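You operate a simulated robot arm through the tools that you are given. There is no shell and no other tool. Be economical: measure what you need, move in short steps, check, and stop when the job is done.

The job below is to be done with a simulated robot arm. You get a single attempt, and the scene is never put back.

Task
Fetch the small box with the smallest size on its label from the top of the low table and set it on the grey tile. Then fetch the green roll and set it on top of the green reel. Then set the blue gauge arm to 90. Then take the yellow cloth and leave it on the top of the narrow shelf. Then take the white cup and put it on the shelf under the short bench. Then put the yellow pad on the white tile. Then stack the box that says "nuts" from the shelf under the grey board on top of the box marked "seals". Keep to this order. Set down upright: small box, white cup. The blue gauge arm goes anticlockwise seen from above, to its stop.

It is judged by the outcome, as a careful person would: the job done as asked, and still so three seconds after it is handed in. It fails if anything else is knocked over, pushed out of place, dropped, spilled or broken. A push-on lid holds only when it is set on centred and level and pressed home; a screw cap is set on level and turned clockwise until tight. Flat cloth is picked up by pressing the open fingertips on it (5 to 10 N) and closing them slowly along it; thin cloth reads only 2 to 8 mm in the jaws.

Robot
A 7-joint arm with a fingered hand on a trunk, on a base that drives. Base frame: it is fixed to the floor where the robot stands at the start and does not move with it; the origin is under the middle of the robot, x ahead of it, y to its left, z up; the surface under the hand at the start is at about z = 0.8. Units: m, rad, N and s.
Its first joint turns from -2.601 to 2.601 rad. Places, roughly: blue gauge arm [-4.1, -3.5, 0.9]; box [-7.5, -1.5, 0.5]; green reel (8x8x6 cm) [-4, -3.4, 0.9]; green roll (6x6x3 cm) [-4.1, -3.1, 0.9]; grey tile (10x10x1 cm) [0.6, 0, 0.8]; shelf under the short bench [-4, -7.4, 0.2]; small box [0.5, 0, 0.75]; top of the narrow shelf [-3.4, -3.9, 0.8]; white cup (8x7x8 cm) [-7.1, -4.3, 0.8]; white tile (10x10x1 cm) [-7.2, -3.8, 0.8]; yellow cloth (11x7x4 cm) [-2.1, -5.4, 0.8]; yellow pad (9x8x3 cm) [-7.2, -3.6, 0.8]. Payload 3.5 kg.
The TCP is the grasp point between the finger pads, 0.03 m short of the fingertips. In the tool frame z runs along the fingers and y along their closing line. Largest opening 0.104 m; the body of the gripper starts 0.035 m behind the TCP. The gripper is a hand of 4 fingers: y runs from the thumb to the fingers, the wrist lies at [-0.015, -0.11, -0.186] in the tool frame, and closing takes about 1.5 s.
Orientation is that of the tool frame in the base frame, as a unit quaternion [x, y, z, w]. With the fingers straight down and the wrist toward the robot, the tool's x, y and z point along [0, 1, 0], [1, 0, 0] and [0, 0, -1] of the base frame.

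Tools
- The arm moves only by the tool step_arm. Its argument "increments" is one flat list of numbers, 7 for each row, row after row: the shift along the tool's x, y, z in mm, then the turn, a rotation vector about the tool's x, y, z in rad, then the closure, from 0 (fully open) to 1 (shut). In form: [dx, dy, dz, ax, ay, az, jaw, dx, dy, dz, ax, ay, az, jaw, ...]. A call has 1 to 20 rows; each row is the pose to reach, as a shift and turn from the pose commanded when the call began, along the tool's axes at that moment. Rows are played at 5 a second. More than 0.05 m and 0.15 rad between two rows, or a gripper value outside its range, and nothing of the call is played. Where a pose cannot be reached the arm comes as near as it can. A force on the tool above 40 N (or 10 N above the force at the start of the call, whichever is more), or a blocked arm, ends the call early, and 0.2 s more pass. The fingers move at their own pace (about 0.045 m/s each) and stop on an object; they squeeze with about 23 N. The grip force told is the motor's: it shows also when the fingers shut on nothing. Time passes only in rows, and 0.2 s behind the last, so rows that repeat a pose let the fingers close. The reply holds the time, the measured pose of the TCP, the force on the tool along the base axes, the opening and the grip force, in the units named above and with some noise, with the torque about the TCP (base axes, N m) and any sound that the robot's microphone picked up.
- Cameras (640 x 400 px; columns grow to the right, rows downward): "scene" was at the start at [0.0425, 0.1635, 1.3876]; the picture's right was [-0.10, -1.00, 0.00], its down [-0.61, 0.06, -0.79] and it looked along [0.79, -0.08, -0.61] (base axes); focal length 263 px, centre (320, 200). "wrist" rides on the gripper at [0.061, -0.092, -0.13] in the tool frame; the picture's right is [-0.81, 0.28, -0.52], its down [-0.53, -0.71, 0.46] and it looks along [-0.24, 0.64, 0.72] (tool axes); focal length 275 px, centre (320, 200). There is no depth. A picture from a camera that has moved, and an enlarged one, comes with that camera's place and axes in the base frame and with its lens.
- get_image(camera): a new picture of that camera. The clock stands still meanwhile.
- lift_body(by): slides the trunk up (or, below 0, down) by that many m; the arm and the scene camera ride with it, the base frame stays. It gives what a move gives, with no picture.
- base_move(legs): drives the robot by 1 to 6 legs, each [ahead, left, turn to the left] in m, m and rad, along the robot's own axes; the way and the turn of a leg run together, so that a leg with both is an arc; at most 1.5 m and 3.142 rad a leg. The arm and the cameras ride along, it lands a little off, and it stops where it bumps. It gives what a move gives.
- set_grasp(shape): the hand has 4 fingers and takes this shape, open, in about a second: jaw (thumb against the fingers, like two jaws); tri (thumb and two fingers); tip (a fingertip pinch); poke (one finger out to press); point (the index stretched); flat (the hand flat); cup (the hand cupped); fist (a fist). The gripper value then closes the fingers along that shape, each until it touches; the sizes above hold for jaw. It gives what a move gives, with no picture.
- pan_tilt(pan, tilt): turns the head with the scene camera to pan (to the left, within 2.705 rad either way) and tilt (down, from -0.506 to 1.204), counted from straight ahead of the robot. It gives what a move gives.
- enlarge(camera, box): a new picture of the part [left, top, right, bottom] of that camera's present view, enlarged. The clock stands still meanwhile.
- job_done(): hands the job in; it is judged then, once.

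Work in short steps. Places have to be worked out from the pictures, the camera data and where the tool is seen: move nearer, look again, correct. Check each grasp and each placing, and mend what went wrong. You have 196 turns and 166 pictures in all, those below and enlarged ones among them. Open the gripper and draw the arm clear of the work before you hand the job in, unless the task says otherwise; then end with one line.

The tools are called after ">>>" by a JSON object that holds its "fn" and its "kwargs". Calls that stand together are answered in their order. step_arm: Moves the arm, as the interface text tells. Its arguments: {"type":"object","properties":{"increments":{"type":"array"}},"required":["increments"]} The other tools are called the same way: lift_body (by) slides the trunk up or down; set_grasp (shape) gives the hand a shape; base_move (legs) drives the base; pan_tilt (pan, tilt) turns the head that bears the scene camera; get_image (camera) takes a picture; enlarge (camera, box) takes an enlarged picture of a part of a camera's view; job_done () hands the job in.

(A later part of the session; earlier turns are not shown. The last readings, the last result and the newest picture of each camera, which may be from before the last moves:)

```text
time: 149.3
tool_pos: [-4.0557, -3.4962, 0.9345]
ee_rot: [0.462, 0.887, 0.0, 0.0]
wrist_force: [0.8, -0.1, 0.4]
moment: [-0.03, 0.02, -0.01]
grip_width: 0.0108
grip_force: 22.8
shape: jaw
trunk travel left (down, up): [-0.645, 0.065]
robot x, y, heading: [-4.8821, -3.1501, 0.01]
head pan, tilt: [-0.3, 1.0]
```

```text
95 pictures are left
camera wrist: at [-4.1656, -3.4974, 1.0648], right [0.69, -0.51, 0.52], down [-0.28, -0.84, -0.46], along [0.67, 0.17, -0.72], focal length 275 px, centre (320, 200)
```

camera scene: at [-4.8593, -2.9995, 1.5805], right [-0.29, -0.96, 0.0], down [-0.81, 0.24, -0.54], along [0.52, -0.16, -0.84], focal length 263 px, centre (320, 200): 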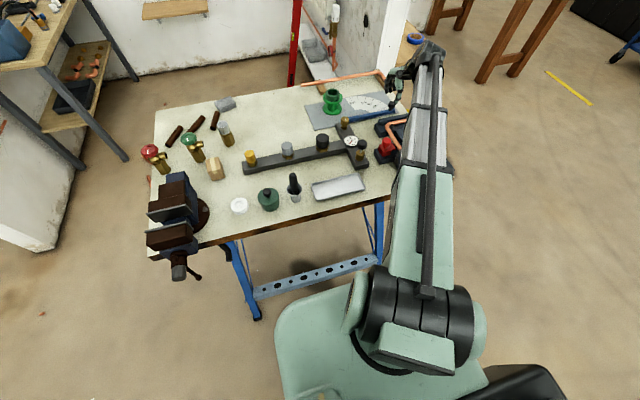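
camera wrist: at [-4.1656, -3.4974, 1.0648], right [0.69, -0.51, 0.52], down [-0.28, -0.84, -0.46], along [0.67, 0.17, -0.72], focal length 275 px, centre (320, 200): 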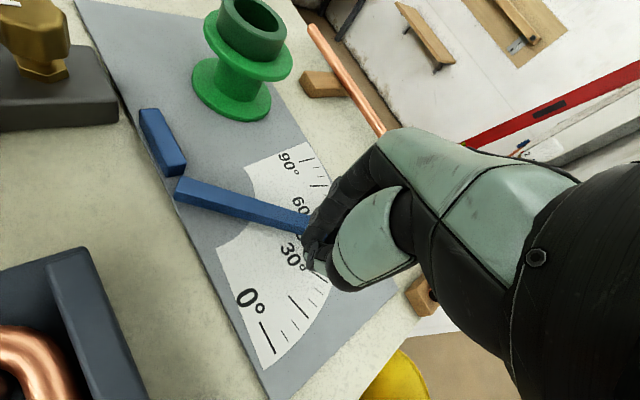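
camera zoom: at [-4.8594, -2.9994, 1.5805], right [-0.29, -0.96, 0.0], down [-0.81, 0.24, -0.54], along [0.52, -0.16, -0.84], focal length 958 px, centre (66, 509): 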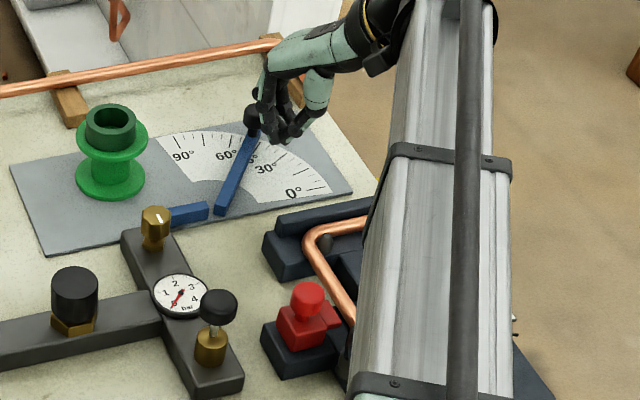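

I back off 12 mm, then lower 26 mm behind the bar.

>>> {"fn": "step_arm", "kwargs": {"increments": [0, -12, 0, 0, 0, 0, 1, 0, -12, 13, 0, 0, 0, 1, 0, -12, 26, 0, 0, 0, 1, 0, -12, 26, 0, 0, 0, 1]}}

>>> {"fn": "enlarge", "kwargs": {"camera": "wrist", "box": [160, 130, 400, 330]}}

```text
time: 150.3
tool_pos: [-4.0662, -3.5033, 0.909]
ee_rot: [0.462, 0.887, 0.0, 0.0]
wrist_force: [-0.3, -0.3, 0.4]
moment: [0.02, 0.0, -0.01]
grip_width: 0.0111
grip_force: 23.0
shape: jaw
trunk travel left (down, up): [-0.645, 0.065]
robot x, y, heading: [-4.8806, -3.1501, 0.012]
head pan, tilt: [-0.3, 1.0]
```

```text
2.00 times, centred on (280, 230) of wrist
camera zoom: at [-4.176, -3.5044, 1.0393], right [0.69, -0.51, 0.52], down [-0.28, -0.84, -0.46], along [0.67, 0.17, -0.72], focal length 551 px, centre (400, 140)
```

zoom: 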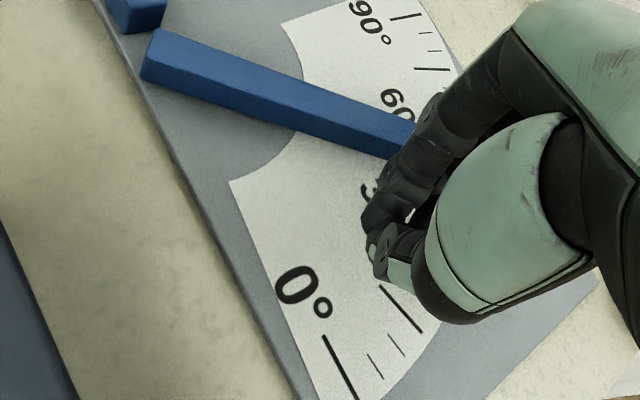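

Fingertips are low behind the bar. I push along an arc about the pivot.

>>> {"fn": "step_arm", "kwargs": {"increments": [3.4, 10.9, 0, 0, 0, 0, 1, 2.1, 21.3, 0, 0, 0, 0, 1, 1.3, 31.8, 0, 0, 0, 0, 1, 1.8, 42.3, 0, 0, 0, 0, 1, 3.2, 52.7, 0, 0, 0, 0, 1, 5.7, 62.8, 0, 0, 0, 0, 1, 9.2, 72.9, 0, 0, 0, 0, 1, 9.2, 72.9, 0, 0, 0, 0, 1]}}

>>> {"fn": "enlarge", "kwargs": {"camera": "scene", "box": [330, 60, 450, 170]}}

>>> {"fn": "get_image", "kwargs": {"camera": "wrist"}}

```text
time: 151.7
tool_pos: [-4.0297, -3.4618, 0.9103]
ee_rot: [0.459, 0.888, 0.001, -0.002]
wrist_force: [-22.6, 11.0, 12.3]
moment: [0.17, -0.57, 0.71]
grip_width: 0.0101
grip_force: 23.3
shape: jaw
trunk travel left (down, up): [-0.645, 0.065]
robot x, y, heading: [-4.8818, -3.1534, 0.012]
head pan, tilt: [-0.3, 1.0]
stopped in row 6: the force on the tool passed its limit at 43 N (the readings are from after the stop); the commanded pose is now the measured one
```

```text
3.64 times, centred on (390, 115) of scene
camera zoom: at [-4.8642, -2.9974, 1.5807], right [-0.29, -0.96, 0.0], down [-0.8, 0.24, -0.54], along [0.52, -0.16, -0.84], focal length 958 px, centre (66, 509)
```

zoom: 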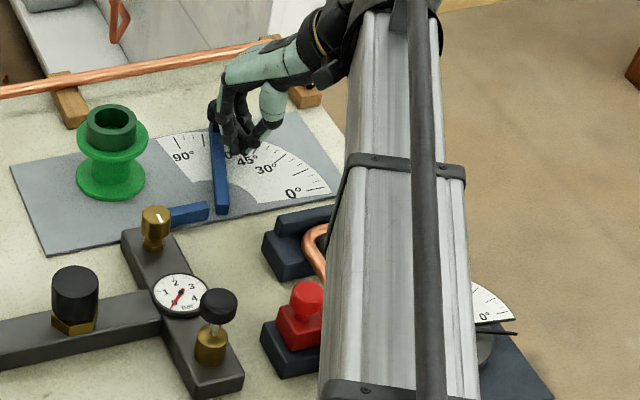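

```text
92 pictures are left
camera wrist: at [-4.1393, -3.4654, 1.041], right [0.69, -0.5, 0.51], down [-0.28, -0.85, -0.46], along [0.66, 0.18, -0.73], focal length 275 px, centre (320, 200)
```

wrist: 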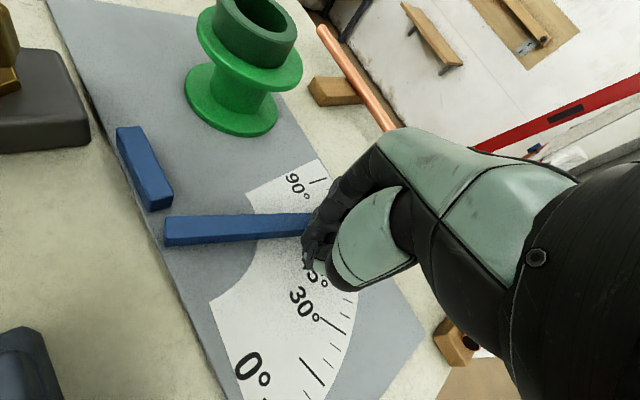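

The arm is at ~68°; I was pushing too radially. I relieve a bit in x and push on mostly along +y.

>>> {"fn": "step_arm", "kwargs": {"increments": [2.3, -3.3, 0, 0, 0, 0, 1, 7.7, 3, 0, 0, 0, 0, 1, 10.5, 11.6, 0, 0, 0, 0, 1, 14.4, 20, 0, 0, 0, 0, 1, 19.1, 27.9, 0, 0, 0, 0, 1, 24.5, 35.3, 0, 0, 0, 0, 1, 24.5, 35.3, 0, 0, 0, 0, 1]}}

>>> {"fn": "get_image", "kwargs": {"camera": "wrist"}}

>>> {"fn": "enlarge", "kwargs": {"camera": "scene", "box": [330, 60, 450, 170]}}

```text
time: 152.8
tool_pos: [-4.0208, -3.4359, 0.9103]
ee_rot: [0.46, 0.888, 0.0, -0.002]
wrist_force: [-23.3, 4.4, 17.2]
moment: [0.25, -0.62, 0.45]
grip_width: 0.0088
grip_force: 23.0
shape: jaw
trunk travel left (down, up): [-0.645, 0.065]
robot x, y, heading: [-4.8806, -3.1509, 0.008]
head pan, tilt: [-0.3, 1.0]
stopped in row 5: the force on the tool passed its limit at 41 N (the readings are from after the stop); the commanded pose is now the measured one
```

```text
91 pictures are left
camera wrist: at [-4.1301, -3.4373, 1.041], right [0.69, -0.5, 0.51], down [-0.28, -0.85, -0.46], along [0.66, 0.17, -0.73], focal length 275 px, centre (320, 200)
```

wrist: 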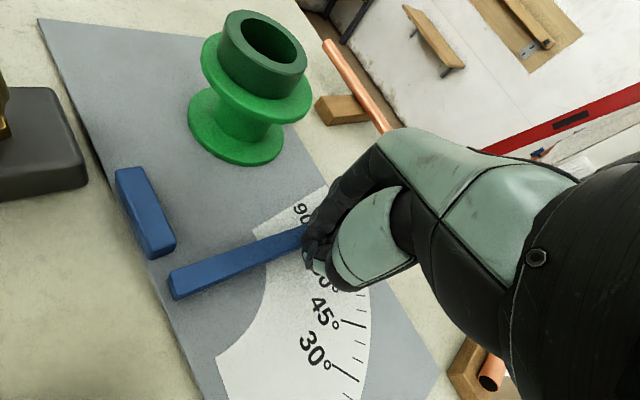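

```text
3.64 times, centred on (390, 115) of scene
camera zoom: at [-4.8652, -2.998, 1.5805], right [-0.29, -0.96, 0.0], down [-0.8, 0.24, -0.54], along [0.52, -0.16, -0.84], focal length 958 px, centre (66, 509)
```

zoom: 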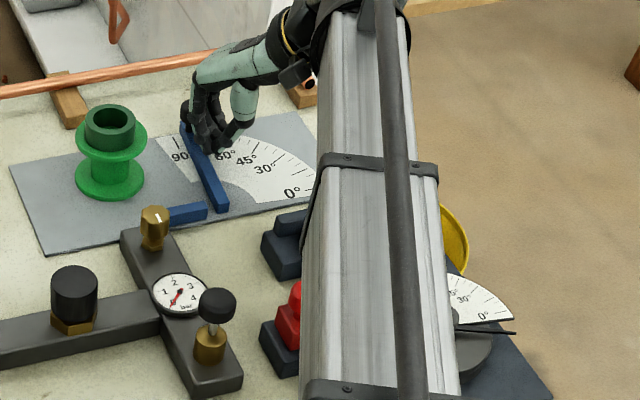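

At ~82°. The fingers press against the knob stem radially, so I back 10 mm in −x and push purely +y to the stop.

>>> {"fn": "step_arm", "kwargs": {"increments": [5.8, -8.2, 0, 0, 0, 0, 1, 5.8, -8.2, 0, 0, 0, 0, 1, 13.9, -2.4, 0, 0, 0, 0, 1, 18, 0.5, 0, 0, 0, 0, 1, 22.1, 3.4, 0, 0, 0, 0, 1, 25.5, 5.8, 0, 0, 0, 0, 1, 28.6, 8.1, 0, 0, 0, 0, 1, 28.6, 8.1, 0, 0, 0, 0, 1]}}

>>> {"fn": "enlarge", "kwargs": {"camera": "scene", "box": [330, 60, 450, 170]}}

```text
time: 154.7
tool_pos: [-4.027, -3.4086, 0.9086]
ee_rot: [0.461, 0.887, 0.001, -0.003]
wrist_force: [-1.4, -7.2, 17.0]
moment: [0.0, -0.36, -0.27]
grip_width: 0.0116
grip_force: 22.9
shape: jaw
trunk travel left (down, up): [-0.645, 0.065]
robot x, y, heading: [-4.8791, -3.1513, 0.006]
head pan, tilt: [-0.3, 1.0]
```

```text
3.64 times, centred on (390, 115) of scene
camera zoom: at [-4.8622, -2.9995, 1.5806], right [-0.29, -0.96, 0.0], down [-0.81, 0.24, -0.54], along [0.52, -0.16, -0.84], focal length 958 px, centre (66, 509)
```

zoom: 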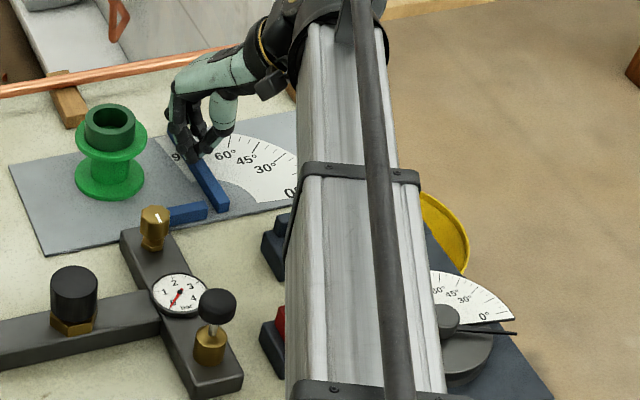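

Near 90; I push +y a further 12 mm to feel the stop.

>>> {"fn": "step_arm", "kwargs": {"increments": [3.3, 2.3, 0, 0, 0, 0, 1, 6.5, 4.6, 0, 0, 0, 0, 1, 9.8, 7, 0, 0, 0, 0, 1, 9.8, 7, 0, 0, 0, 0, 1]}}

>>> {"fn": "enlarge", "kwargs": {"camera": "scene", "box": [330, 60, 450, 170]}}

```text
time: 155.7
tool_pos: [-4.0252, -3.3941, 0.9063]
ee_rot: [0.46, 0.888, 0.0, -0.003]
wrist_force: [-1.1, 0.3, -0.6]
moment: [-0.01, -0.04, 0.03]
grip_width: 0.011
grip_force: 23.0
shape: jaw
trunk travel left (down, up): [-0.645, 0.065]
robot x, y, heading: [-4.8805, -3.1499, 0.009]
head pan, tilt: [-0.3, 1.0]
```

```text
3.64 times, centred on (390, 115) of scene
camera zoom: at [-4.8601, -2.9991, 1.5804], right [-0.29, -0.96, 0.0], down [-0.81, 0.24, -0.54], along [0.52, -0.16, -0.84], focal length 958 px, centre (66, 509)
```

zoom: 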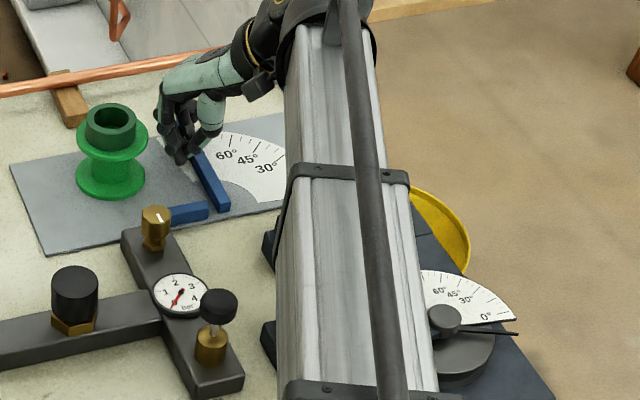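

The fingers rode over the bar top. I lift, go to the −y side of the knob, and push the knob itself at its height.

>>> {"fn": "step_arm", "kwargs": {"increments": [0, 0, -35, 0, 0, 0, 1, 0, 0, -70, 0, 0, 0, 1, -40, -3, -70, 0, 0, 0, 1, -80, -7, -70, 0, 0, 0, 1, -93, -8, -70, 0, 0, 0, 1, -93, -8, -70, 0, 0, 0, 1]}}

>>> {"fn": "get_image", "kwargs": {"camera": "wrist"}}

>>> {"fn": "enlarge", "kwargs": {"camera": "scene", "box": [330, 60, 450, 170]}}

```text
time: 157.1
tool_pos: [-3.9773, -3.4767, 0.9756]
ee_rot: [0.46, 0.888, 0.0, -0.003]
wrist_force: [0.1, 0.2, 0.5]
moment: [0.03, 0.02, 0.01]
grip_width: 0.0109
grip_force: 22.9
shape: jaw
trunk travel left (down, up): [-0.645, 0.065]
robot x, y, heading: [-4.8814, -3.1523, 0.008]
head pan, tilt: [-0.3, 1.0]
```

```text
87 pictures are left
camera wrist: at [-4.0865, -3.4785, 1.1067], right [0.69, -0.51, 0.51], down [-0.28, -0.85, -0.46], along [0.66, 0.17, -0.73], focal length 275 px, centre (320, 200)
```

wrist: 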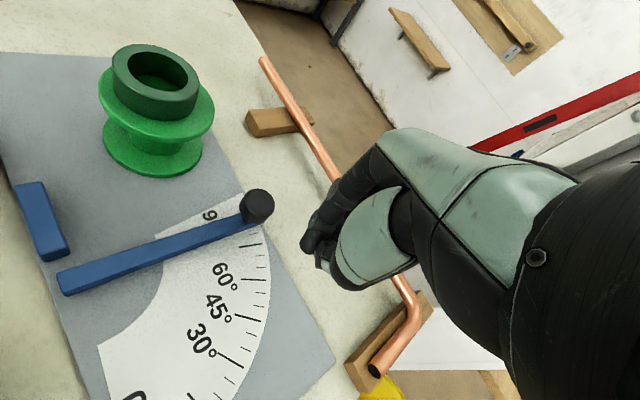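

```text
3.64 times, centred on (390, 115) of scene
camera zoom: at [-4.8599, -2.9993, 1.5805], right [-0.29, -0.96, 0.0], down [-0.81, 0.24, -0.54], along [0.52, -0.16, -0.84], focal length 958 px, centre (66, 509)
```

zoom: 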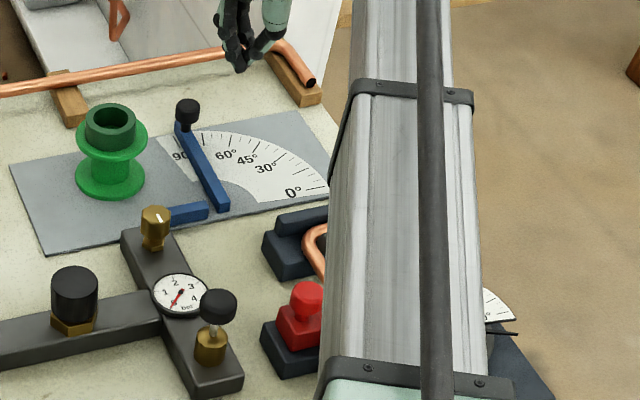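

Arm at ~83°, knob at (-3.976,-3.419). I lower beside it and push +y to the stop.

>>> {"fn": "step_arm", "kwargs": {"increments": [0, 0, 30, 0, 0, 0, 1, 0, 0, 58, 0, 0, 0, 1, 8, 5.8, 58, 0, 0, 0, 1, 16, 11.5, 58, 0, 0, 0, 1, 24, 17, 58, 0, 0, 0, 1, 30, 21, 58, 0, 0, 0, 1, 36, 25.4, 58, 0, 0, 0, 1, 36, 25.4, 58, 0, 0, 0, 1]}}

>>> {"fn": "enlarge", "kwargs": {"camera": "scene", "box": [330, 60, 450, 170]}}

```text
time: 158.8
tool_pos: [-3.9789, -3.4342, 0.9189]
ee_rot: [0.462, 0.887, 0.0, -0.002]
wrist_force: [-0.7, -20.3, 8.7]
moment: [0.02, -0.02, -0.08]
grip_width: 0.0108
grip_force: 22.2
shape: jaw
trunk travel left (down, up): [-0.645, 0.065]
robot x, y, heading: [-4.8816, -3.1482, 0.008]
head pan, tilt: [-0.3, 1.0]
```

```text
3.64 times, centred on (390, 115) of scene
camera zoom: at [-4.8612, -3.0015, 1.5809], right [-0.29, -0.96, 0.0], down [-0.81, 0.24, -0.54], along [0.52, -0.15, -0.84], focal length 958 px, centre (66, 509)
```

zoom: 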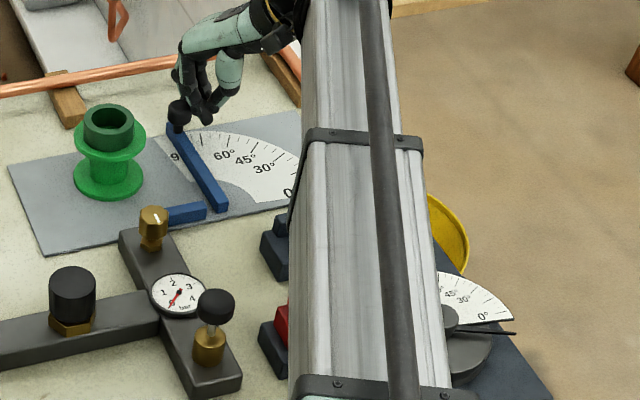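

Resistance 20 N; I press a bit more to confirm it is the stop, then retreat and look.

>>> {"fn": "step_arm", "kwargs": {"increments": [2.5, 1.7, 0, 0, 0, 0, 1, 5, 3.4, 0, 0, 0, 0, 1, 8, 5.6, 0, 0, 0, 0, 1, 8, 5.6, 0, 0, 0, 0, 1]}}

>>> {"fn": "enlarge", "kwargs": {"camera": "scene", "box": [330, 60, 450, 170]}}

```text
time: 159.8
tool_pos: [-3.9787, -3.4251, 0.9187]
ee_rot: [0.462, 0.887, 0.001, -0.002]
wrist_force: [-7.0, -28.5, 14.8]
moment: [-0.18, 0.04, -0.04]
grip_width: 0.0105
grip_force: 23.3
shape: jaw
trunk travel left (down, up): [-0.645, 0.065]
robot x, y, heading: [-4.8828, -3.1475, 0.009]
head pan, tilt: [-0.3, 1.0]
```

```text
3.64 times, centred on (390, 115) of scene
camera zoom: at [-4.8625, -3.002, 1.5809], right [-0.29, -0.96, 0.0], down [-0.8, 0.24, -0.54], along [0.52, -0.15, -0.84], focal length 958 px, centre (66, 509)
```

zoom: 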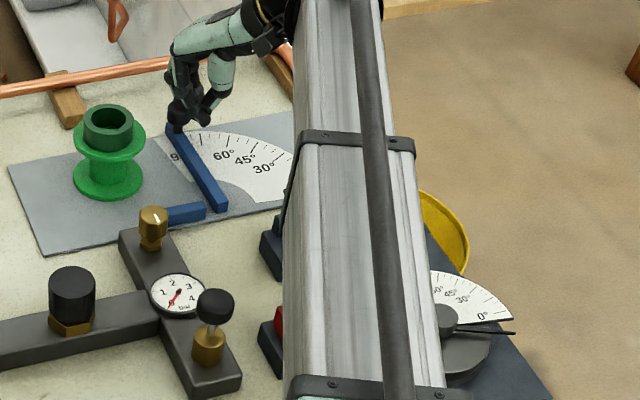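

The bar no longer moves. I retreat upward and look at it from above.

>>> {"fn": "step_arm", "kwargs": {"increments": [-8, -5.6, 0, 0, 0, 0, 1, -20, -14, -5, 0, 0, 0, 1, -25, -18, -50, 0, 0, 0, 1, -25, -18, -95, 0, 0, 0, 1, -25, -18, -130, 0, 0, 0, 1, -25, -18, -130, 0, 0, 0, 1]}}

>>> {"fn": "get_image", "kwargs": {"camera": "wrist"}}

>>> {"fn": "enlarge", "kwargs": {"camera": "scene", "box": [340, 70, 410, 130]}}

```text
time: 161.2
tool_pos: [-3.9767, -3.4529, 1.0506]
ee_rot: [0.462, 0.887, -0.001, -0.003]
wrist_force: [-0.3, -0.2, 0.1]
moment: [0.01, 0.02, 0.01]
grip_width: 0.0106
grip_force: 23.0
shape: jaw
trunk travel left (down, up): [-0.645, 0.065]
robot x, y, heading: [-4.884, -3.1493, 0.008]
head pan, tilt: [-0.3, 1.0]
```

```text
83 pictures are left
camera wrist: at [-4.0855, -3.4559, 1.181], right [0.69, -0.51, 0.51], down [-0.28, -0.85, -0.46], along [0.66, 0.17, -0.73], focal length 275 px, centre (320, 200)
```

wrist: 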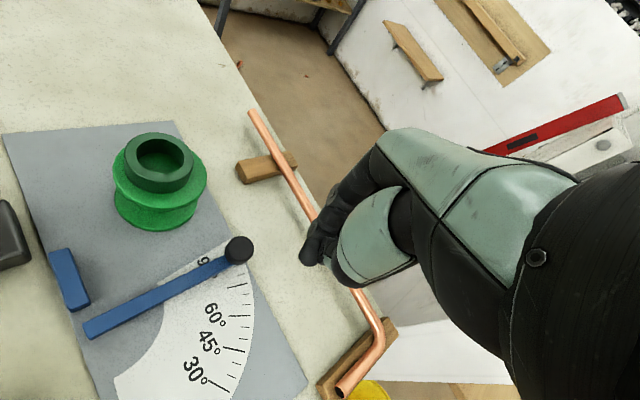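

```text
6.67 times, centred on (375, 100) of scene
camera zoom: at [-4.86, -2.9993, 1.5805], right [-0.29, -0.96, 0.0], down [-0.81, 0.24, -0.54], along [0.52, -0.16, -0.84], focal length 1756 px, centre (-47, 867)
```

zoom: 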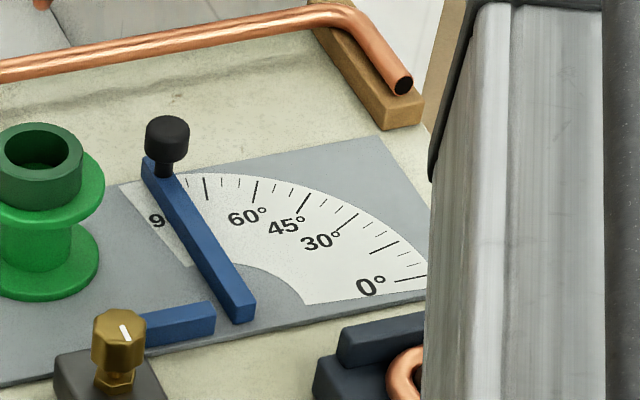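

I need the exact reading; zoom tightly on the 90 region.

>>> {"fn": "enlarge", "kwargs": {"camera": "scene", "box": [350, 85, 382, 107]}}

>>> {"fn": "enlarge", "kwargs": {"camera": "wrist", "box": [40, 210, 280, 370]}}

```text
16.00 times, centred on (366, 96) of scene
camera zoom: at [-4.86, -2.9993, 1.5805], right [-0.29, -0.96, 0.0], down [-0.81, 0.24, -0.54], along [0.52, -0.16, -0.84], focal length 4214 px, centre (-416, 1864)
```

zoom: 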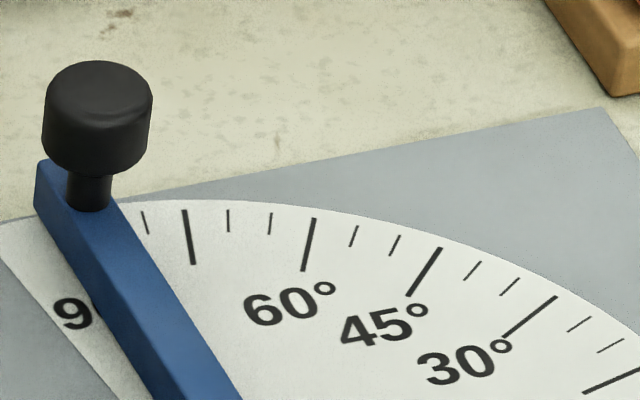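

```text
2.50 times, centred on (160, 290) of wrist
camera zoom: at [-4.0855, -3.4559, 1.181], right [0.69, -0.51, 0.51], down [-0.28, -0.85, -0.46], along [0.66, 0.17, -0.73], focal length 688 px, centre (720, -25)
```

zoom: 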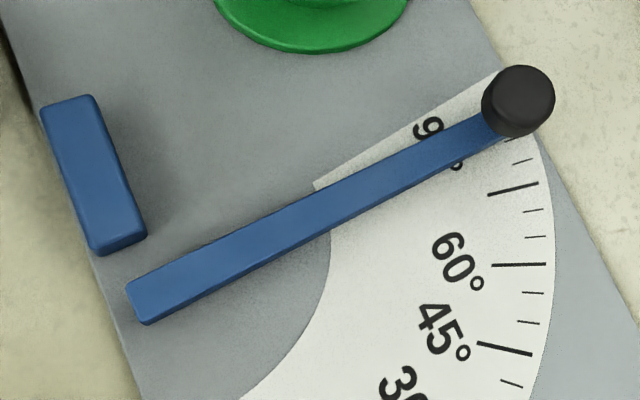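

The "90°" label is centred under the bar and it resisted 28 N: it's at its stop. Next the cloth: raise and unturn the hand, then back away from the table and look south-east.

>>> {"fn": "step_arm", "kwargs": {"increments": [0, -20, -40, 0, 0, 0.1, 0.5, 0, -45, -80, 0, 0, 0.2, 0, 0, -75, -100, 0, 0, 0.3, 0, 10, -105, -100, 0, 0, 0.4, 0, 20, -135, -100, 0, 0, 0.5, 0, 30, -165, -100, 0, 0, 0.6, 0, 30, -165, -100, 0, 0, 0.6, 0]}}

>>> {"fn": "base_move", "kwargs": {"legs": [[-0.6, 0, 0]]}}

>>> {"fn": "pan_tilt", "kwargs": {"pan": -0.5, "tilt": 0.4}}

>>> {"fn": "get_image", "kwargs": {"camera": "scene"}}

```text
time: 162.8
tool_pos: [-4.1278, -3.5257, 1.148]
ee_rot: [0.703, 0.711, -0.002, -0.003]
wrist_force: [-0.6, -0.2, -0.3]
moment: [-0.01, -0.03, 0.01]
grip_width: 0.1034
grip_force: 0.1
shape: jaw
trunk travel left (down, up): [-0.645, 0.065]
robot x, y, heading: [-4.8809, -3.1524, 0.007]
head pan, tilt: [-0.3, 1.0]
```

```text
time: 166.2
tool_pos: [-4.7251, -3.5298, 1.1489]
ee_rot: [0.702, 0.712, -0.002, -0.002]
wrist_force: [0.3, -0.3, 0.7]
moment: [-0.02, 0.0, 0.01]
grip_width: 0.1035
grip_force: 0.1
shape: jaw
trunk travel left (down, up): [-0.645, 0.065]
robot x, y, heading: [-5.4781, -3.1543, 0.008]
head pan, tilt: [-0.3, 1.0]
```

```text
time: 167.2
tool_pos: [-4.7252, -3.5289, 1.1484]
ee_rot: [0.702, 0.712, -0.001, -0.003]
wrist_force: [-0.4, -0.4, -0.3]
moment: [0.01, 0.0, 0.01]
grip_width: 0.1039
grip_force: 0.0
shape: jaw
trunk travel left (down, up): [-0.645, 0.065]
robot x, y, heading: [-5.4809, -3.1546, 0.011]
head pan, tilt: [-0.499, 0.4]
```

```text
79 pictures are left
camera scene: at [-5.4425, -3.028, 1.6307], right [-0.47, -0.88, 0.0], down [-0.34, 0.18, -0.92], along [0.81, -0.43, -0.39], focal length 263 px, centre (320, 200)
```

scene: 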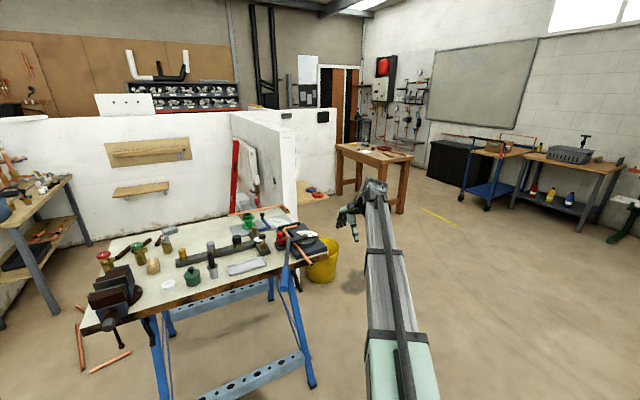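

The bender is as before. The wooden table to the south-east (x −3…−1.9, y≈−5.2…−5.6) should hold the cloth. I drive to about (-4.3,-5.0) for a closer look.

>>> {"fn": "base_move", "kwargs": {"legs": [[0, -1.45, 0], [1.0, -0.4, 0]]}}

>>> {"fn": "pan_tilt", "kwargs": {"pan": -0.1, "tilt": 0.4}}

>>> {"fn": "get_image", "kwargs": {"camera": "scene"}}

```text
time: 179.6
tool_pos: [-3.7357, -5.398, 1.147]
ee_rot: [0.706, 0.708, -0.001, -0.003]
wrist_force: [0.2, -0.3, 0.4]
moment: [-0.02, 0.02, 0.01]
grip_width: 0.1036
grip_force: 0.0
shape: jaw
trunk travel left (down, up): [-0.645, 0.065]
robot x, y, heading: [-4.4855, -5.0141, -0.001]
head pan, tilt: [-0.499, 0.4]
```

```text
time: 180.4
tool_pos: [-3.7354, -5.3958, 1.1475]
ee_rot: [0.706, 0.709, -0.001, -0.002]
wrist_force: [0.1, -0.5, -0.5]
moment: [0.01, 0.01, -0.01]
grip_width: 0.104
grip_force: 0.1
shape: jaw
trunk travel left (down, up): [-0.645, 0.065]
robot x, y, heading: [-4.4848, -5.0109, -0.002]
head pan, tilt: [-0.099, 0.4]
```

```text
78 pictures are left
camera scene: at [-4.4367, -4.8518, 1.6308], right [-0.1, -0.99, 0.0], down [-0.39, 0.04, -0.92], along [0.92, -0.09, -0.39], focal length 263 px, centre (320, 200)
```

scene: 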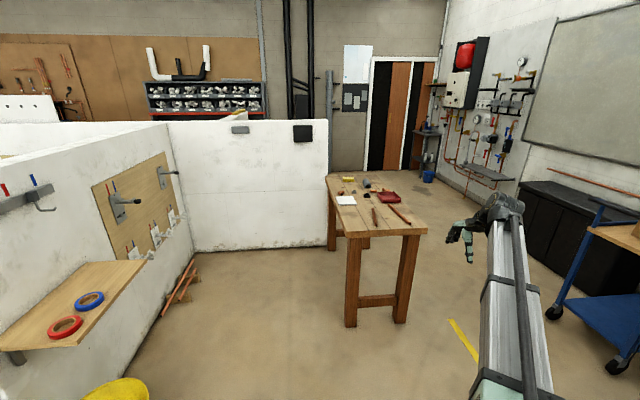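

>>> {"fn": "enlarge", "kwargs": {"camera": "scene", "box": [320, 160, 440, 240]}}

```text
5.00 times, centred on (380, 200) of scene
camera zoom: at [-4.4367, -4.8518, 1.6308], right [-0.1, -0.99, 0.0], down [-0.39, 0.04, -0.92], along [0.92, -0.09, -0.39], focal length 1317 px, centre (20, 200)
```

zoom: 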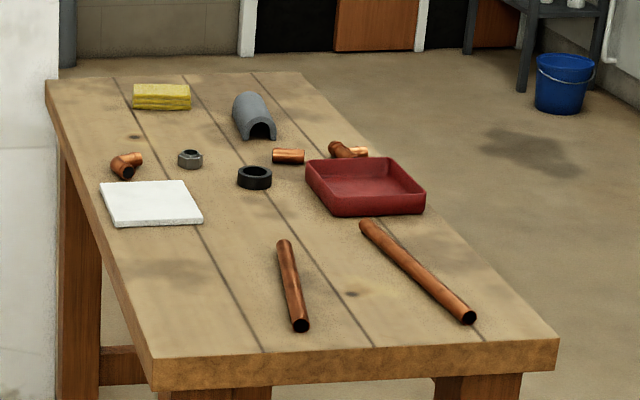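

The folded yellow cloth sits at the table's far-left end (-2.06,-5.36). I'll approach from the south side via the corridor (y≈-6.2). First centre the arm ahead of the robot.

>>> {"fn": "step_arm", "kwargs": {"increments": [46, 0, 0, 0, 0, 0, 0, 92, 0, 0, 0, 0, 0, 0, 138, 0, 0, 0, 0, 0, 0, 184, 0, 0, 0, 0, 0, 0, 230, 0, 0, 0, 0, 0, 0, 276, 0, 0, 0, 0, 0, 0, 322, 0, 0, 0, 0, 0, 0, 368, 0, 0, 0, 0, 0, 0, 368, 0, 0, 0, 0, 0, 0]}}

>>> {"fn": "base_move", "kwargs": {"legs": [[0, -1.2, 0], [1.25, 0, 0], [1.18, 0, 0], [0, 0, 1.57]]}}

>>> {"fn": "pan_tilt", "kwargs": {"pan": 0, "tilt": 0.7}}

>>> {"fn": "get_image", "kwargs": {"camera": "scene"}}

```text
time: 182.4
tool_pos: [-3.7344, -5.0297, 1.1457]
ee_rot: [0.707, 0.707, -0.002, -0.002]
wrist_force: [-0.3, -0.9, -0.3]
moment: [0.02, 0.0, -0.02]
grip_width: 0.1039
grip_force: 0.1
shape: jaw
trunk travel left (down, up): [-0.645, 0.065]
robot x, y, heading: [-4.4846, -5.013, -0.006]
head pan, tilt: [-0.099, 0.4]
```

```text
time: 203.5
tool_pos: [-2.0359, -5.4361, 1.1462]
ee_rot: [0.027, 1.0, -0.003, -0.001]
wrist_force: [-0.8, 0.3, 0.9]
moment: [0.0, -0.04, -0.04]
grip_width: 0.1038
grip_force: 0.1
shape: jaw
trunk travel left (down, up): [-0.645, 0.065]
robot x, y, heading: [-2.0979, -6.1893, 1.511]
head pan, tilt: [-0.099, 0.4]
```

```text
time: 204.3
tool_pos: [-2.0368, -5.4362, 1.1468]
ee_rot: [0.028, 1.0, -0.002, -0.001]
wrist_force: [-0.2, 0.2, 0.0]
moment: [-0.02, 0.02, 0.02]
grip_width: 0.1036
grip_force: 0.0
shape: jaw
trunk travel left (down, up): [-0.645, 0.065]
robot x, y, heading: [-2.0936, -6.1878, 1.517]
head pan, tilt: [0.0, 0.7]
```

```text
76 pictures are left
camera scene: at [-2.2612, -6.1342, 1.604], right [1.0, -0.06, 0.0], down [-0.04, -0.64, -0.77], along [0.05, 0.76, -0.64], focal length 263 px, centre (320, 200)
```

scene: 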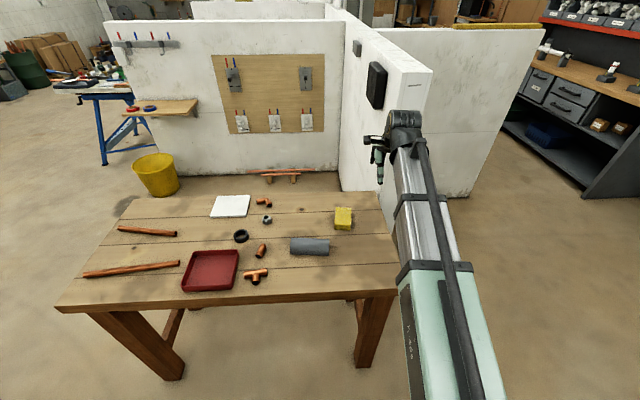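

Cloth visible next to the arm. Take wrist view for triangulation.

>>> {"fn": "get_image", "kwargs": {"camera": "wrist"}}

>>> {"fn": "enlarge", "kwargs": {"camera": "scene", "box": [310, 190, 380, 240]}}

```text
75 pictures are left
camera wrist: at [-2.1021, -5.5234, 1.2776], right [0.83, 0.23, 0.51], down [0.49, -0.74, -0.45], along [0.28, 0.63, -0.73], focal length 275 px, centre (320, 200)
```

wrist: 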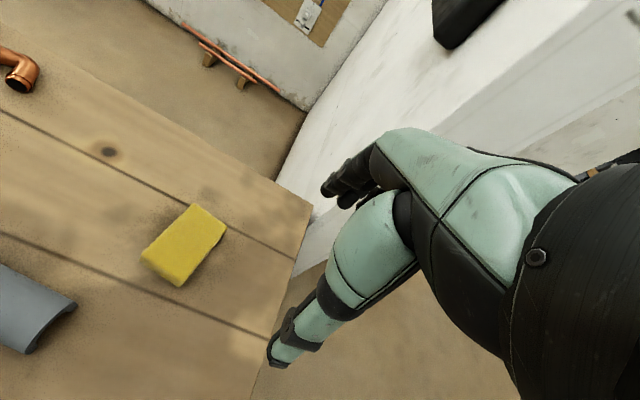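

```text
8.00 times, centred on (345, 215) of scene
camera zoom: at [-2.2612, -6.1342, 1.604], right [1.0, -0.06, 0.0], down [-0.04, -0.64, -0.77], along [0.05, 0.76, -0.64], focal length 2107 px, centre (120, 80)
```

zoom: 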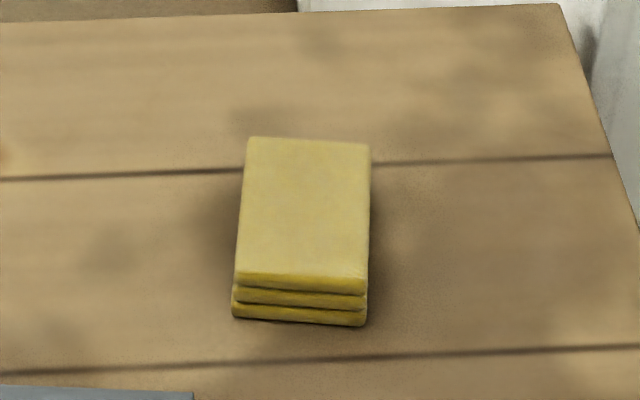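

Triangulated: cloth centre (-2.12,-5.359), top z≈0.85, about 0.068 × 0.10 with long side nearly along y, turned ~0.19 rad clockwise. I turn the hand 1.43 rad anticlockwise so it closes across the short side, while moving above.

>>> {"fn": "step_arm", "kwargs": {"increments": [8, 7, 0, 0, 0, -0.13, 0, 16, 13, 0, 0, 0, -0.26, 0, 24, 20, 0, 0, 0, -0.39, 0, 32, 26, 0, 0, 0, -0.52, 0, 40, 33, 0, 0, 0, -0.65, 0, 48, 40, 0, 0, 0, -0.78, 0, 56, 46, 0, 0, 0, -0.91, 0, 64, 53, 0, 0, 0, -1.04, 0, 72, 59, 0, 0, 0, -1.17, 0, 80, 66, 0, 0, 0, -1.3, 0, 87, 72, 0, 0, 0, -1.43, 0, 87, 72, 0, 0, 0, -1.43, 0, 87, 72, 0, 0, 0, -1.43, 0]}}

>>> {"fn": "get_image", "kwargs": {"camera": "scene"}}

>>> {"fn": "get_image", "kwargs": {"camera": "wrist"}}

```text
time: 207.1
tool_pos: [-2.1186, -5.3596, 1.1467]
ee_rot: [-0.635, 0.772, -0.002, -0.004]
wrist_force: [-1.0, 0.0, -0.7]
moment: [0.0, -0.03, 0.01]
grip_width: 0.1037
grip_force: 0.1
shape: jaw
trunk travel left (down, up): [-0.645, 0.065]
robot x, y, heading: [-2.096, -6.1866, 1.515]
head pan, tilt: [0.0, 0.7]
```

```text
73 pictures are left
camera scene: at [-2.2612, -6.1342, 1.6039], right [1.0, -0.06, 0.0], down [-0.04, -0.64, -0.76], along [0.05, 0.76, -0.64], focal length 263 px, centre (320, 200)
```

scene: 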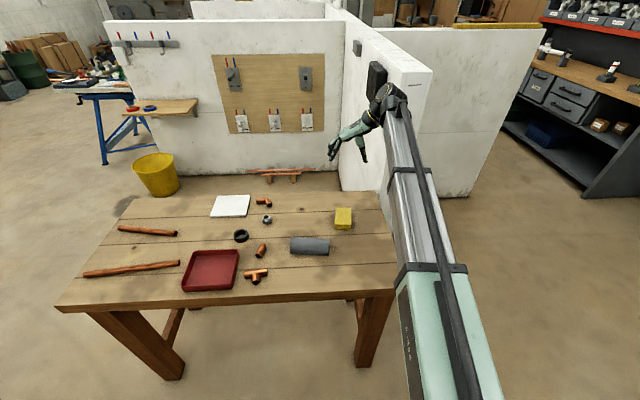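

```text
72 pictures are left
camera wrist: at [-2.0404, -5.4363, 1.277], right [-0.11, 0.85, 0.51], down [0.8, 0.38, -0.46], along [-0.59, 0.36, -0.73], focal length 275 px, centre (320, 200)
```

wrist: 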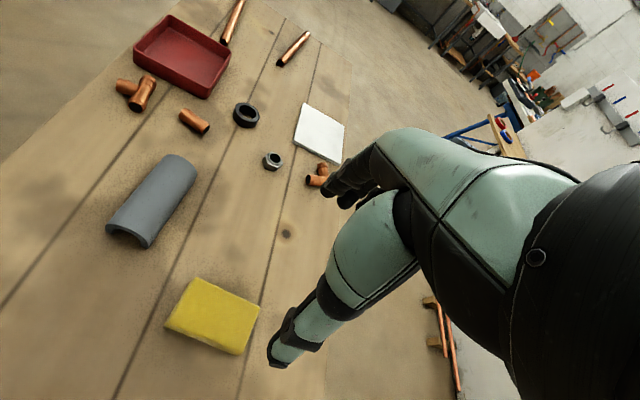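

Cloth centre confirmed (-2.122,-5.364). I descend to z≈0.86.

>>> {"fn": "step_arm", "kwargs": {"increments": [0, 0, 45, 0, 0, 0, 0, 0, 2, 90, 0, 0, 0, 0, 0, 3, 135, 0, 0, 0, 0, 0, 3, 180, 0, 0, 0, 0, 0, 3, 220, 0, 0, 0, 0, 0, 3, 255, 0, 0, 0, 0, 0, 3, 277, 0, 0, 0, 0, 0, 3, 287, 0, 0, 0, 0, 0, 3, 287, 0, 0, 0, 0]}}

>>> {"fn": "enlarge", "kwargs": {"camera": "scene", "box": [290, 150, 400, 250]}}

```text
time: 209.1
tool_pos: [-2.1211, -5.3615, 0.8595]
ee_rot: [-0.635, 0.772, -0.001, -0.003]
wrist_force: [2.9, -0.6, 12.1]
moment: [0.23, 0.65, -0.03]
grip_width: 0.1028
grip_force: 0.0
shape: jaw
trunk travel left (down, up): [-0.645, 0.065]
robot x, y, heading: [-2.0939, -6.1849, 1.512]
head pan, tilt: [0.0, 0.7]
```

```text
4.00 times, centred on (345, 200) of scene
camera zoom: at [-2.2609, -6.1357, 1.6042], right [1.0, -0.06, 0.0], down [-0.04, -0.64, -0.77], along [0.05, 0.76, -0.64], focal length 1054 px, centre (220, 200)
```

zoom: 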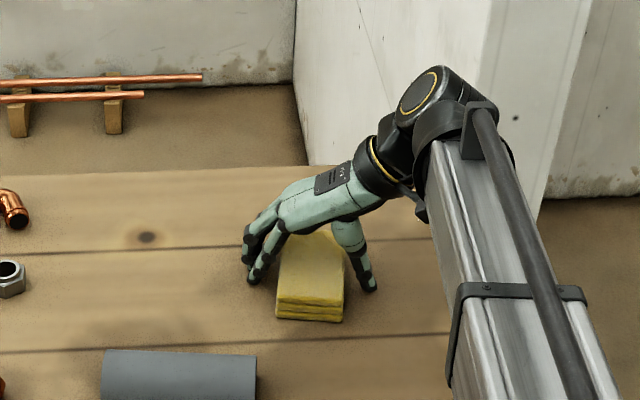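

Fingertips touch the table (12 N); I raise 4 mm and close around the cloth, then lift.

>>> {"fn": "step_arm", "kwargs": {"increments": [0, 0, -4, 0, 0, 0, 0.2, 0, 0, -4, 0, 0, 0, 0.6, 0, 0, -4, 0, 0, 0, 1, 0, 0, -4, 0, 0, 0, 1, 0, 0, -4, 0, 0, 0, 1, 0, 0, -4, 0, 0, 0, 1, 0, 0, -4, 0, 0, 0, 1, 0, 0, -20, 0, 0, 0, 1, 0, 0, -50, 0, 0, 0, 1, 0, 0, -90, 0, 0, 0, 1, 0, 0, -90, 0, 0, 0, 1]}}

>>> {"fn": "enlarge", "kwargs": {"camera": "scene", "box": [290, 140, 400, 240]}}

```text
time: 211.5
tool_pos: [-2.1224, -5.3594, 0.9482]
ee_rot: [-0.635, 0.773, 0.0, -0.003]
wrist_force: [0.5, 0.5, -0.1]
moment: [-0.01, -0.02, 0.02]
grip_width: 0.0626
grip_force: 22.7
shape: jaw
trunk travel left (down, up): [-0.645, 0.065]
robot x, y, heading: [-2.0926, -6.189, 1.51]
head pan, tilt: [0.0, 0.7]
```

```text
4.00 times, centred on (345, 190) of scene
camera zoom: at [-2.2613, -6.1342, 1.6039], right [1.0, -0.06, 0.0], down [-0.04, -0.64, -0.76], along [0.05, 0.76, -0.64], focal length 1054 px, centre (220, 240)
```

zoom: 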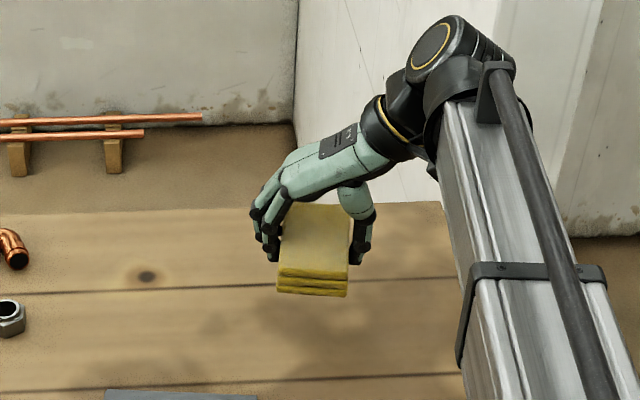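

Cloth is held (63 mm). I raise to ~1.1 and turn the hand back to face forward.

>>> {"fn": "step_arm", "kwargs": {"increments": [0, 0, -45, 0, 0, 0.1, 1, 0, 0, -90, 0, 0, 0.2, 1, 0, 0, -130, 0, 0, 0.3, 1, 0, 0, -150, 0, 0, 0.43, 1, 0, 0, -150, 0, 0, 0.56, 1, 0, 0, -150, 0, 0, 0.69, 1, 0, 0, -150, 0, 0, 0.82, 1, 0, 0, -150, 0, 0, 0.95, 1, 0, 0, -150, 0, 0, 1.08, 1, 0, 0, -150, 0, 0, 1.2, 1, 0, 0, -150, 0, 0, 1.32, 1, 0, 0, -150, 0, 0, 1.43, 1, 0, 0, -150, 0, 0, 1.43, 1]}}

>>> {"fn": "base_move", "kwargs": {"legs": [[0, 0, 1.63], [1.31, 0, 0], [0, 0, -1.57]]}}

>>> {"fn": "get_image", "kwargs": {"camera": "scene"}}

```text
time: 214.3
tool_pos: [-2.1217, -5.3607, 1.1005]
ee_rot: [0.028, 1.0, -0.002, -0.001]
wrist_force: [0.0, 0.5, -0.2]
moment: [0.01, -0.02, 0.04]
grip_width: 0.0626
grip_force: 22.3
shape: jaw
trunk travel left (down, up): [-0.645, 0.065]
robot x, y, heading: [-2.0985, -6.1863, 1.512]
head pan, tilt: [0.0, 0.7]
```

```text
time: 228.9
tool_pos: [-3.5753, -5.4422, 1.099]
ee_rot: [-0.036, 0.999, -0.002, -0.001]
wrist_force: [0.1, 0.0, -1.1]
moment: [-0.02, 0.04, 0.02]
grip_width: 0.0615
grip_force: 23.4
shape: jaw
trunk travel left (down, up): [-0.645, 0.065]
robot x, y, heading: [-3.4472, -6.2598, 1.635]
head pan, tilt: [0.0, 0.7]
```

```text
69 pictures are left
camera scene: at [-3.6179, -6.2273, 1.6039], right [1.0, 0.06, 0.0], down [0.04, -0.64, -0.76], along [-0.05, 0.76, -0.64], focal length 263 px, centre (320, 200)
```

scene: 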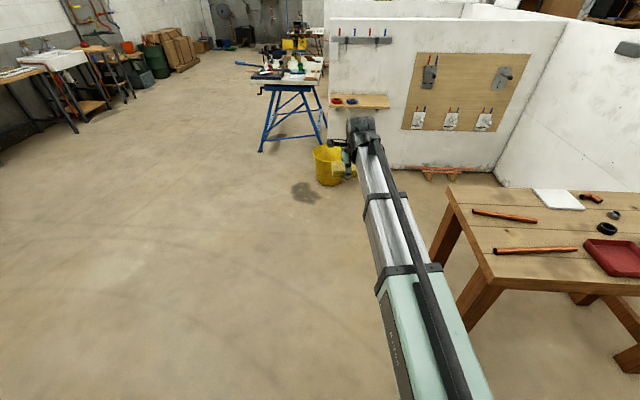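

I straighten and drive up to about (-3.35,-4.8), facing the narrow shelf.

>>> {"fn": "base_move", "kwargs": {"legs": [[0, 0, -0.064], [1.15, 0, 0], [0.25, -0.12, 0]]}}

>>> {"fn": "get_image", "kwargs": {"camera": "scene"}}

>>> {"fn": "get_image", "kwargs": {"camera": "wrist"}}

```text
time: 236.7
tool_pos: [-3.3789, -4.0545, 1.0992]
ee_rot: [0.005, 1.0, -0.003, -0.001]
wrist_force: [-0.2, -0.1, -1.6]
moment: [-0.01, 0.02, 0.04]
grip_width: 0.0614
grip_force: 22.8
shape: jaw
trunk travel left (down, up): [-0.645, 0.065]
robot x, y, heading: [-3.3139, -4.8784, 1.556]
head pan, tilt: [0.0, 0.7]
```

```text
68 pictures are left
camera scene: at [-3.4814, -4.8336, 1.6039], right [1.0, -0.01, 0.0], down [-0.01, -0.64, -0.76], along [0.01, 0.76, -0.64], focal length 263 px, centre (320, 200)
```

scene: 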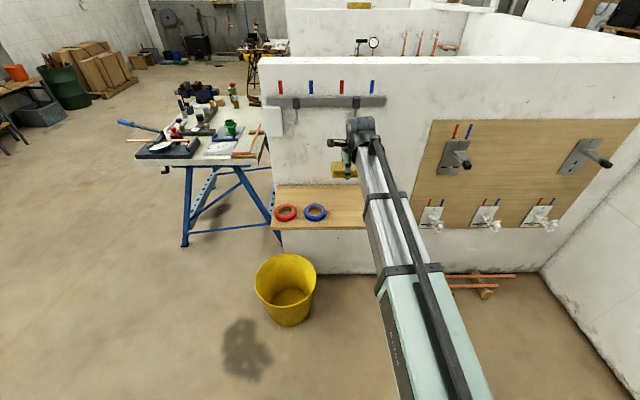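

```text
67 pictures are left
camera wrist: at [-3.4393, -4.1436, 1.2302], right [0.81, 0.27, 0.51], down [0.53, -0.72, -0.45], along [0.25, 0.64, -0.73], focal length 275 px, centre (320, 200)
```

wrist: 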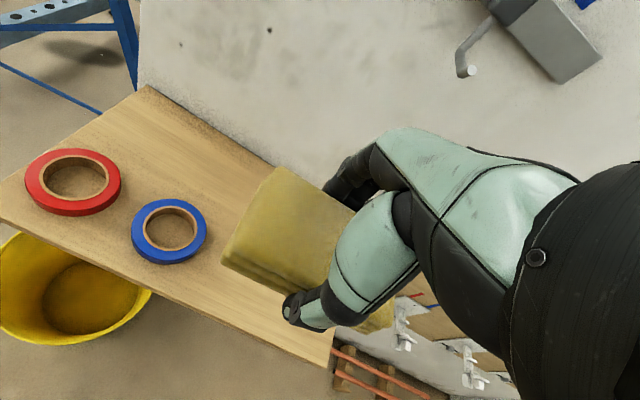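

Shelf: x −3.66…−3.18, y −4.05…−3.77, top ≈0.812; free spot centre (-3.30,-3.92). I move the base 0.12 m closer first, then adjust.

>>> {"fn": "base_move", "kwargs": {"legs": [[0.12, 0, 0]]}}

```text
time: 237.9
tool_pos: [-3.3724, -3.9328, 1.0982]
ee_rot: [0.005, 1.0, -0.004, -0.001]
wrist_force: [-0.4, 0.1, 0.2]
moment: [-0.04, 0.0, 0.04]
grip_width: 0.0616
grip_force: 22.6
shape: jaw
trunk travel left (down, up): [-0.645, 0.065]
robot x, y, heading: [-3.315, -4.7586, 1.555]
head pan, tilt: [0.0, 0.7]
```

Shift +72 mm in x, +10 mm in y, and lower to z≈0.89.

>>> {"fn": "step_arm", "kwargs": {"increments": [-36, 5, 0, 0, 0, 0, 1, -72, 9, 0, 0, 0, 0, 1, -72, 9, 45, 0, 0, 0, 1, -72, 9, 90, 0, 0, 0, 1, -72, 9, 135, 0, 0, 0, 1, -72, 9, 180, 0, 0, 0, 1, -72, 9, 205, 0, 0, 0, 1, -72, 9, 205, 0, 0, 0, 1]}}

>>> {"fn": "get_image", "kwargs": {"camera": "wrist"}}

>>> {"fn": "enlarge", "kwargs": {"camera": "scene", "box": [260, 130, 400, 240]}}

```text
time: 239.8
tool_pos: [-3.303, -3.9285, 0.8934]
ee_rot: [0.005, 1.0, -0.003, -0.001]
wrist_force: [-0.7, 0.2, -0.3]
moment: [-0.02, 0.01, 0.0]
grip_width: 0.0614
grip_force: 23.3
shape: jaw
trunk travel left (down, up): [-0.645, 0.065]
robot x, y, heading: [-3.3129, -4.7595, 1.552]
head pan, tilt: [0.0, 0.7]
```

```text
66 pictures are left
camera wrist: at [-3.3646, -4.0179, 1.0251], right [0.81, 0.27, 0.51], down [0.52, -0.72, -0.45], along [0.25, 0.64, -0.73], focal length 275 px, centre (320, 200)
```

wrist: 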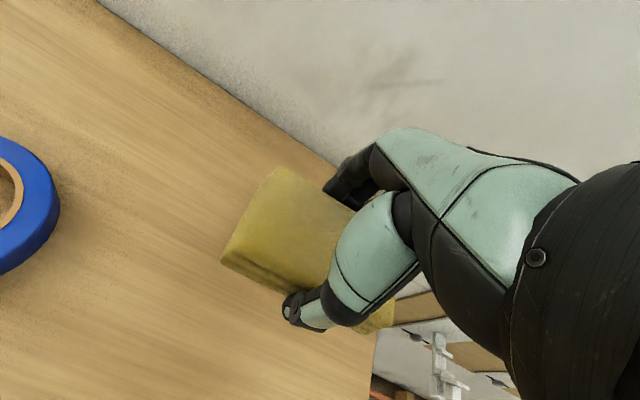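

```text
3.64 times, centred on (330, 185) of scene
camera zoom: at [-3.4799, -4.7133, 1.6039], right [1.0, -0.02, 0.0], down [-0.01, -0.64, -0.76], along [0.01, 0.76, -0.64], focal length 958 px, centre (284, 254)
```

zoom: 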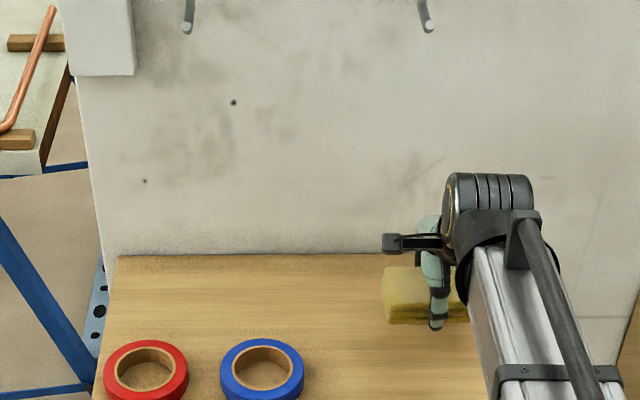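

Cloth spans x −3.354…−3.228; shelf end −3.19. I shift 20 mm left and lower gently to contact.

>>> {"fn": "step_arm", "kwargs": {"increments": [20, 0, 0, 0, 0, 0, 1, 20, 0, 20, 0, 0, 0, 1, 20, 0, 32, 0, 0, 0, 1, 20, 0, 38, 0, 0, 0, 1, 20, 0, 42, 0, 0, 0, 1, 20, 0, 42, 0, 0, 0, 1]}}

```text
time: 241.2
tool_pos: [-3.3235, -3.9281, 0.8523]
ee_rot: [0.005, 1.0, -0.003, 0.0]
wrist_force: [0.5, -0.2, -1.5]
moment: [-0.02, 0.0, 0.0]
grip_width: 0.0614
grip_force: 23.0
shape: jaw
trunk travel left (down, up): [-0.645, 0.065]
robot x, y, heading: [-3.3137, -4.7615, 1.556]
head pan, tilt: [0.0, 0.7]
```

No contact yet; lower further in 2 mm steps.

>>> {"fn": "step_arm", "kwargs": {"increments": [0, 0, 2, 0, 0, 0, 1, 0, 0, 4, 0, 0, 0, 1, 0, 0, 6, 0, 0, 0, 1, 0, 0, 8, 0, 0, 0, 1, 0, 0, 8, 0, 0, 0, 1]}}

>>> {"fn": "enlarge", "kwargs": {"camera": "scene", "box": [320, 170, 400, 240]}}

```text
time: 242.3
tool_pos: [-3.321, -3.9281, 0.8451]
ee_rot: [0.005, 1.0, -0.003, 0.0]
wrist_force: [-0.7, 0.8, -0.7]
moment: [-0.03, 0.01, 0.0]
grip_width: 0.0613
grip_force: 22.9
shape: jaw
trunk travel left (down, up): [-0.645, 0.065]
robot x, y, heading: [-3.3124, -4.7574, 1.556]
head pan, tilt: [0.0, 0.7]
```

```text
5.71 times, centred on (360, 205) of scene
camera zoom: at [-3.4799, -4.7133, 1.6039], right [1.0, -0.02, 0.0], down [-0.01, -0.64, -0.76], along [0.01, 0.76, -0.64], focal length 1505 px, centre (91, 171)
```

zoom: 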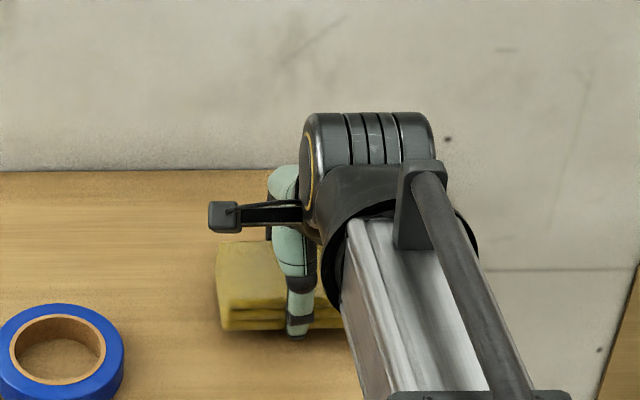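

Still slightly above; continue down to contact.

>>> {"fn": "step_arm", "kwargs": {"increments": [0, 0, 2, 0, 0, 0, 1, 0, 0, 4, 0, 0, 0, 1, 0, 0, 6, 0, 0, 0, 1, 0, 0, 8, 0, 0, 0, 1, 0, 0, 10, 0, 0, 0, 1, 0, 0, 10, 0, 0, 0, 1]}}

```text
time: 243.8
tool_pos: [-3.3229, -3.9273, 0.833]
ee_rot: [0.006, 1.0, -0.004, 0.0]
wrist_force: [0.1, -0.8, -0.9]
moment: [-0.01, -0.01, 0.01]
grip_width: 0.0612
grip_force: 23.2
shape: jaw
trunk travel left (down, up): [-0.645, 0.065]
robot x, y, heading: [-3.3103, -4.754, 1.555]
head pan, tilt: [0.0, 0.7]
```

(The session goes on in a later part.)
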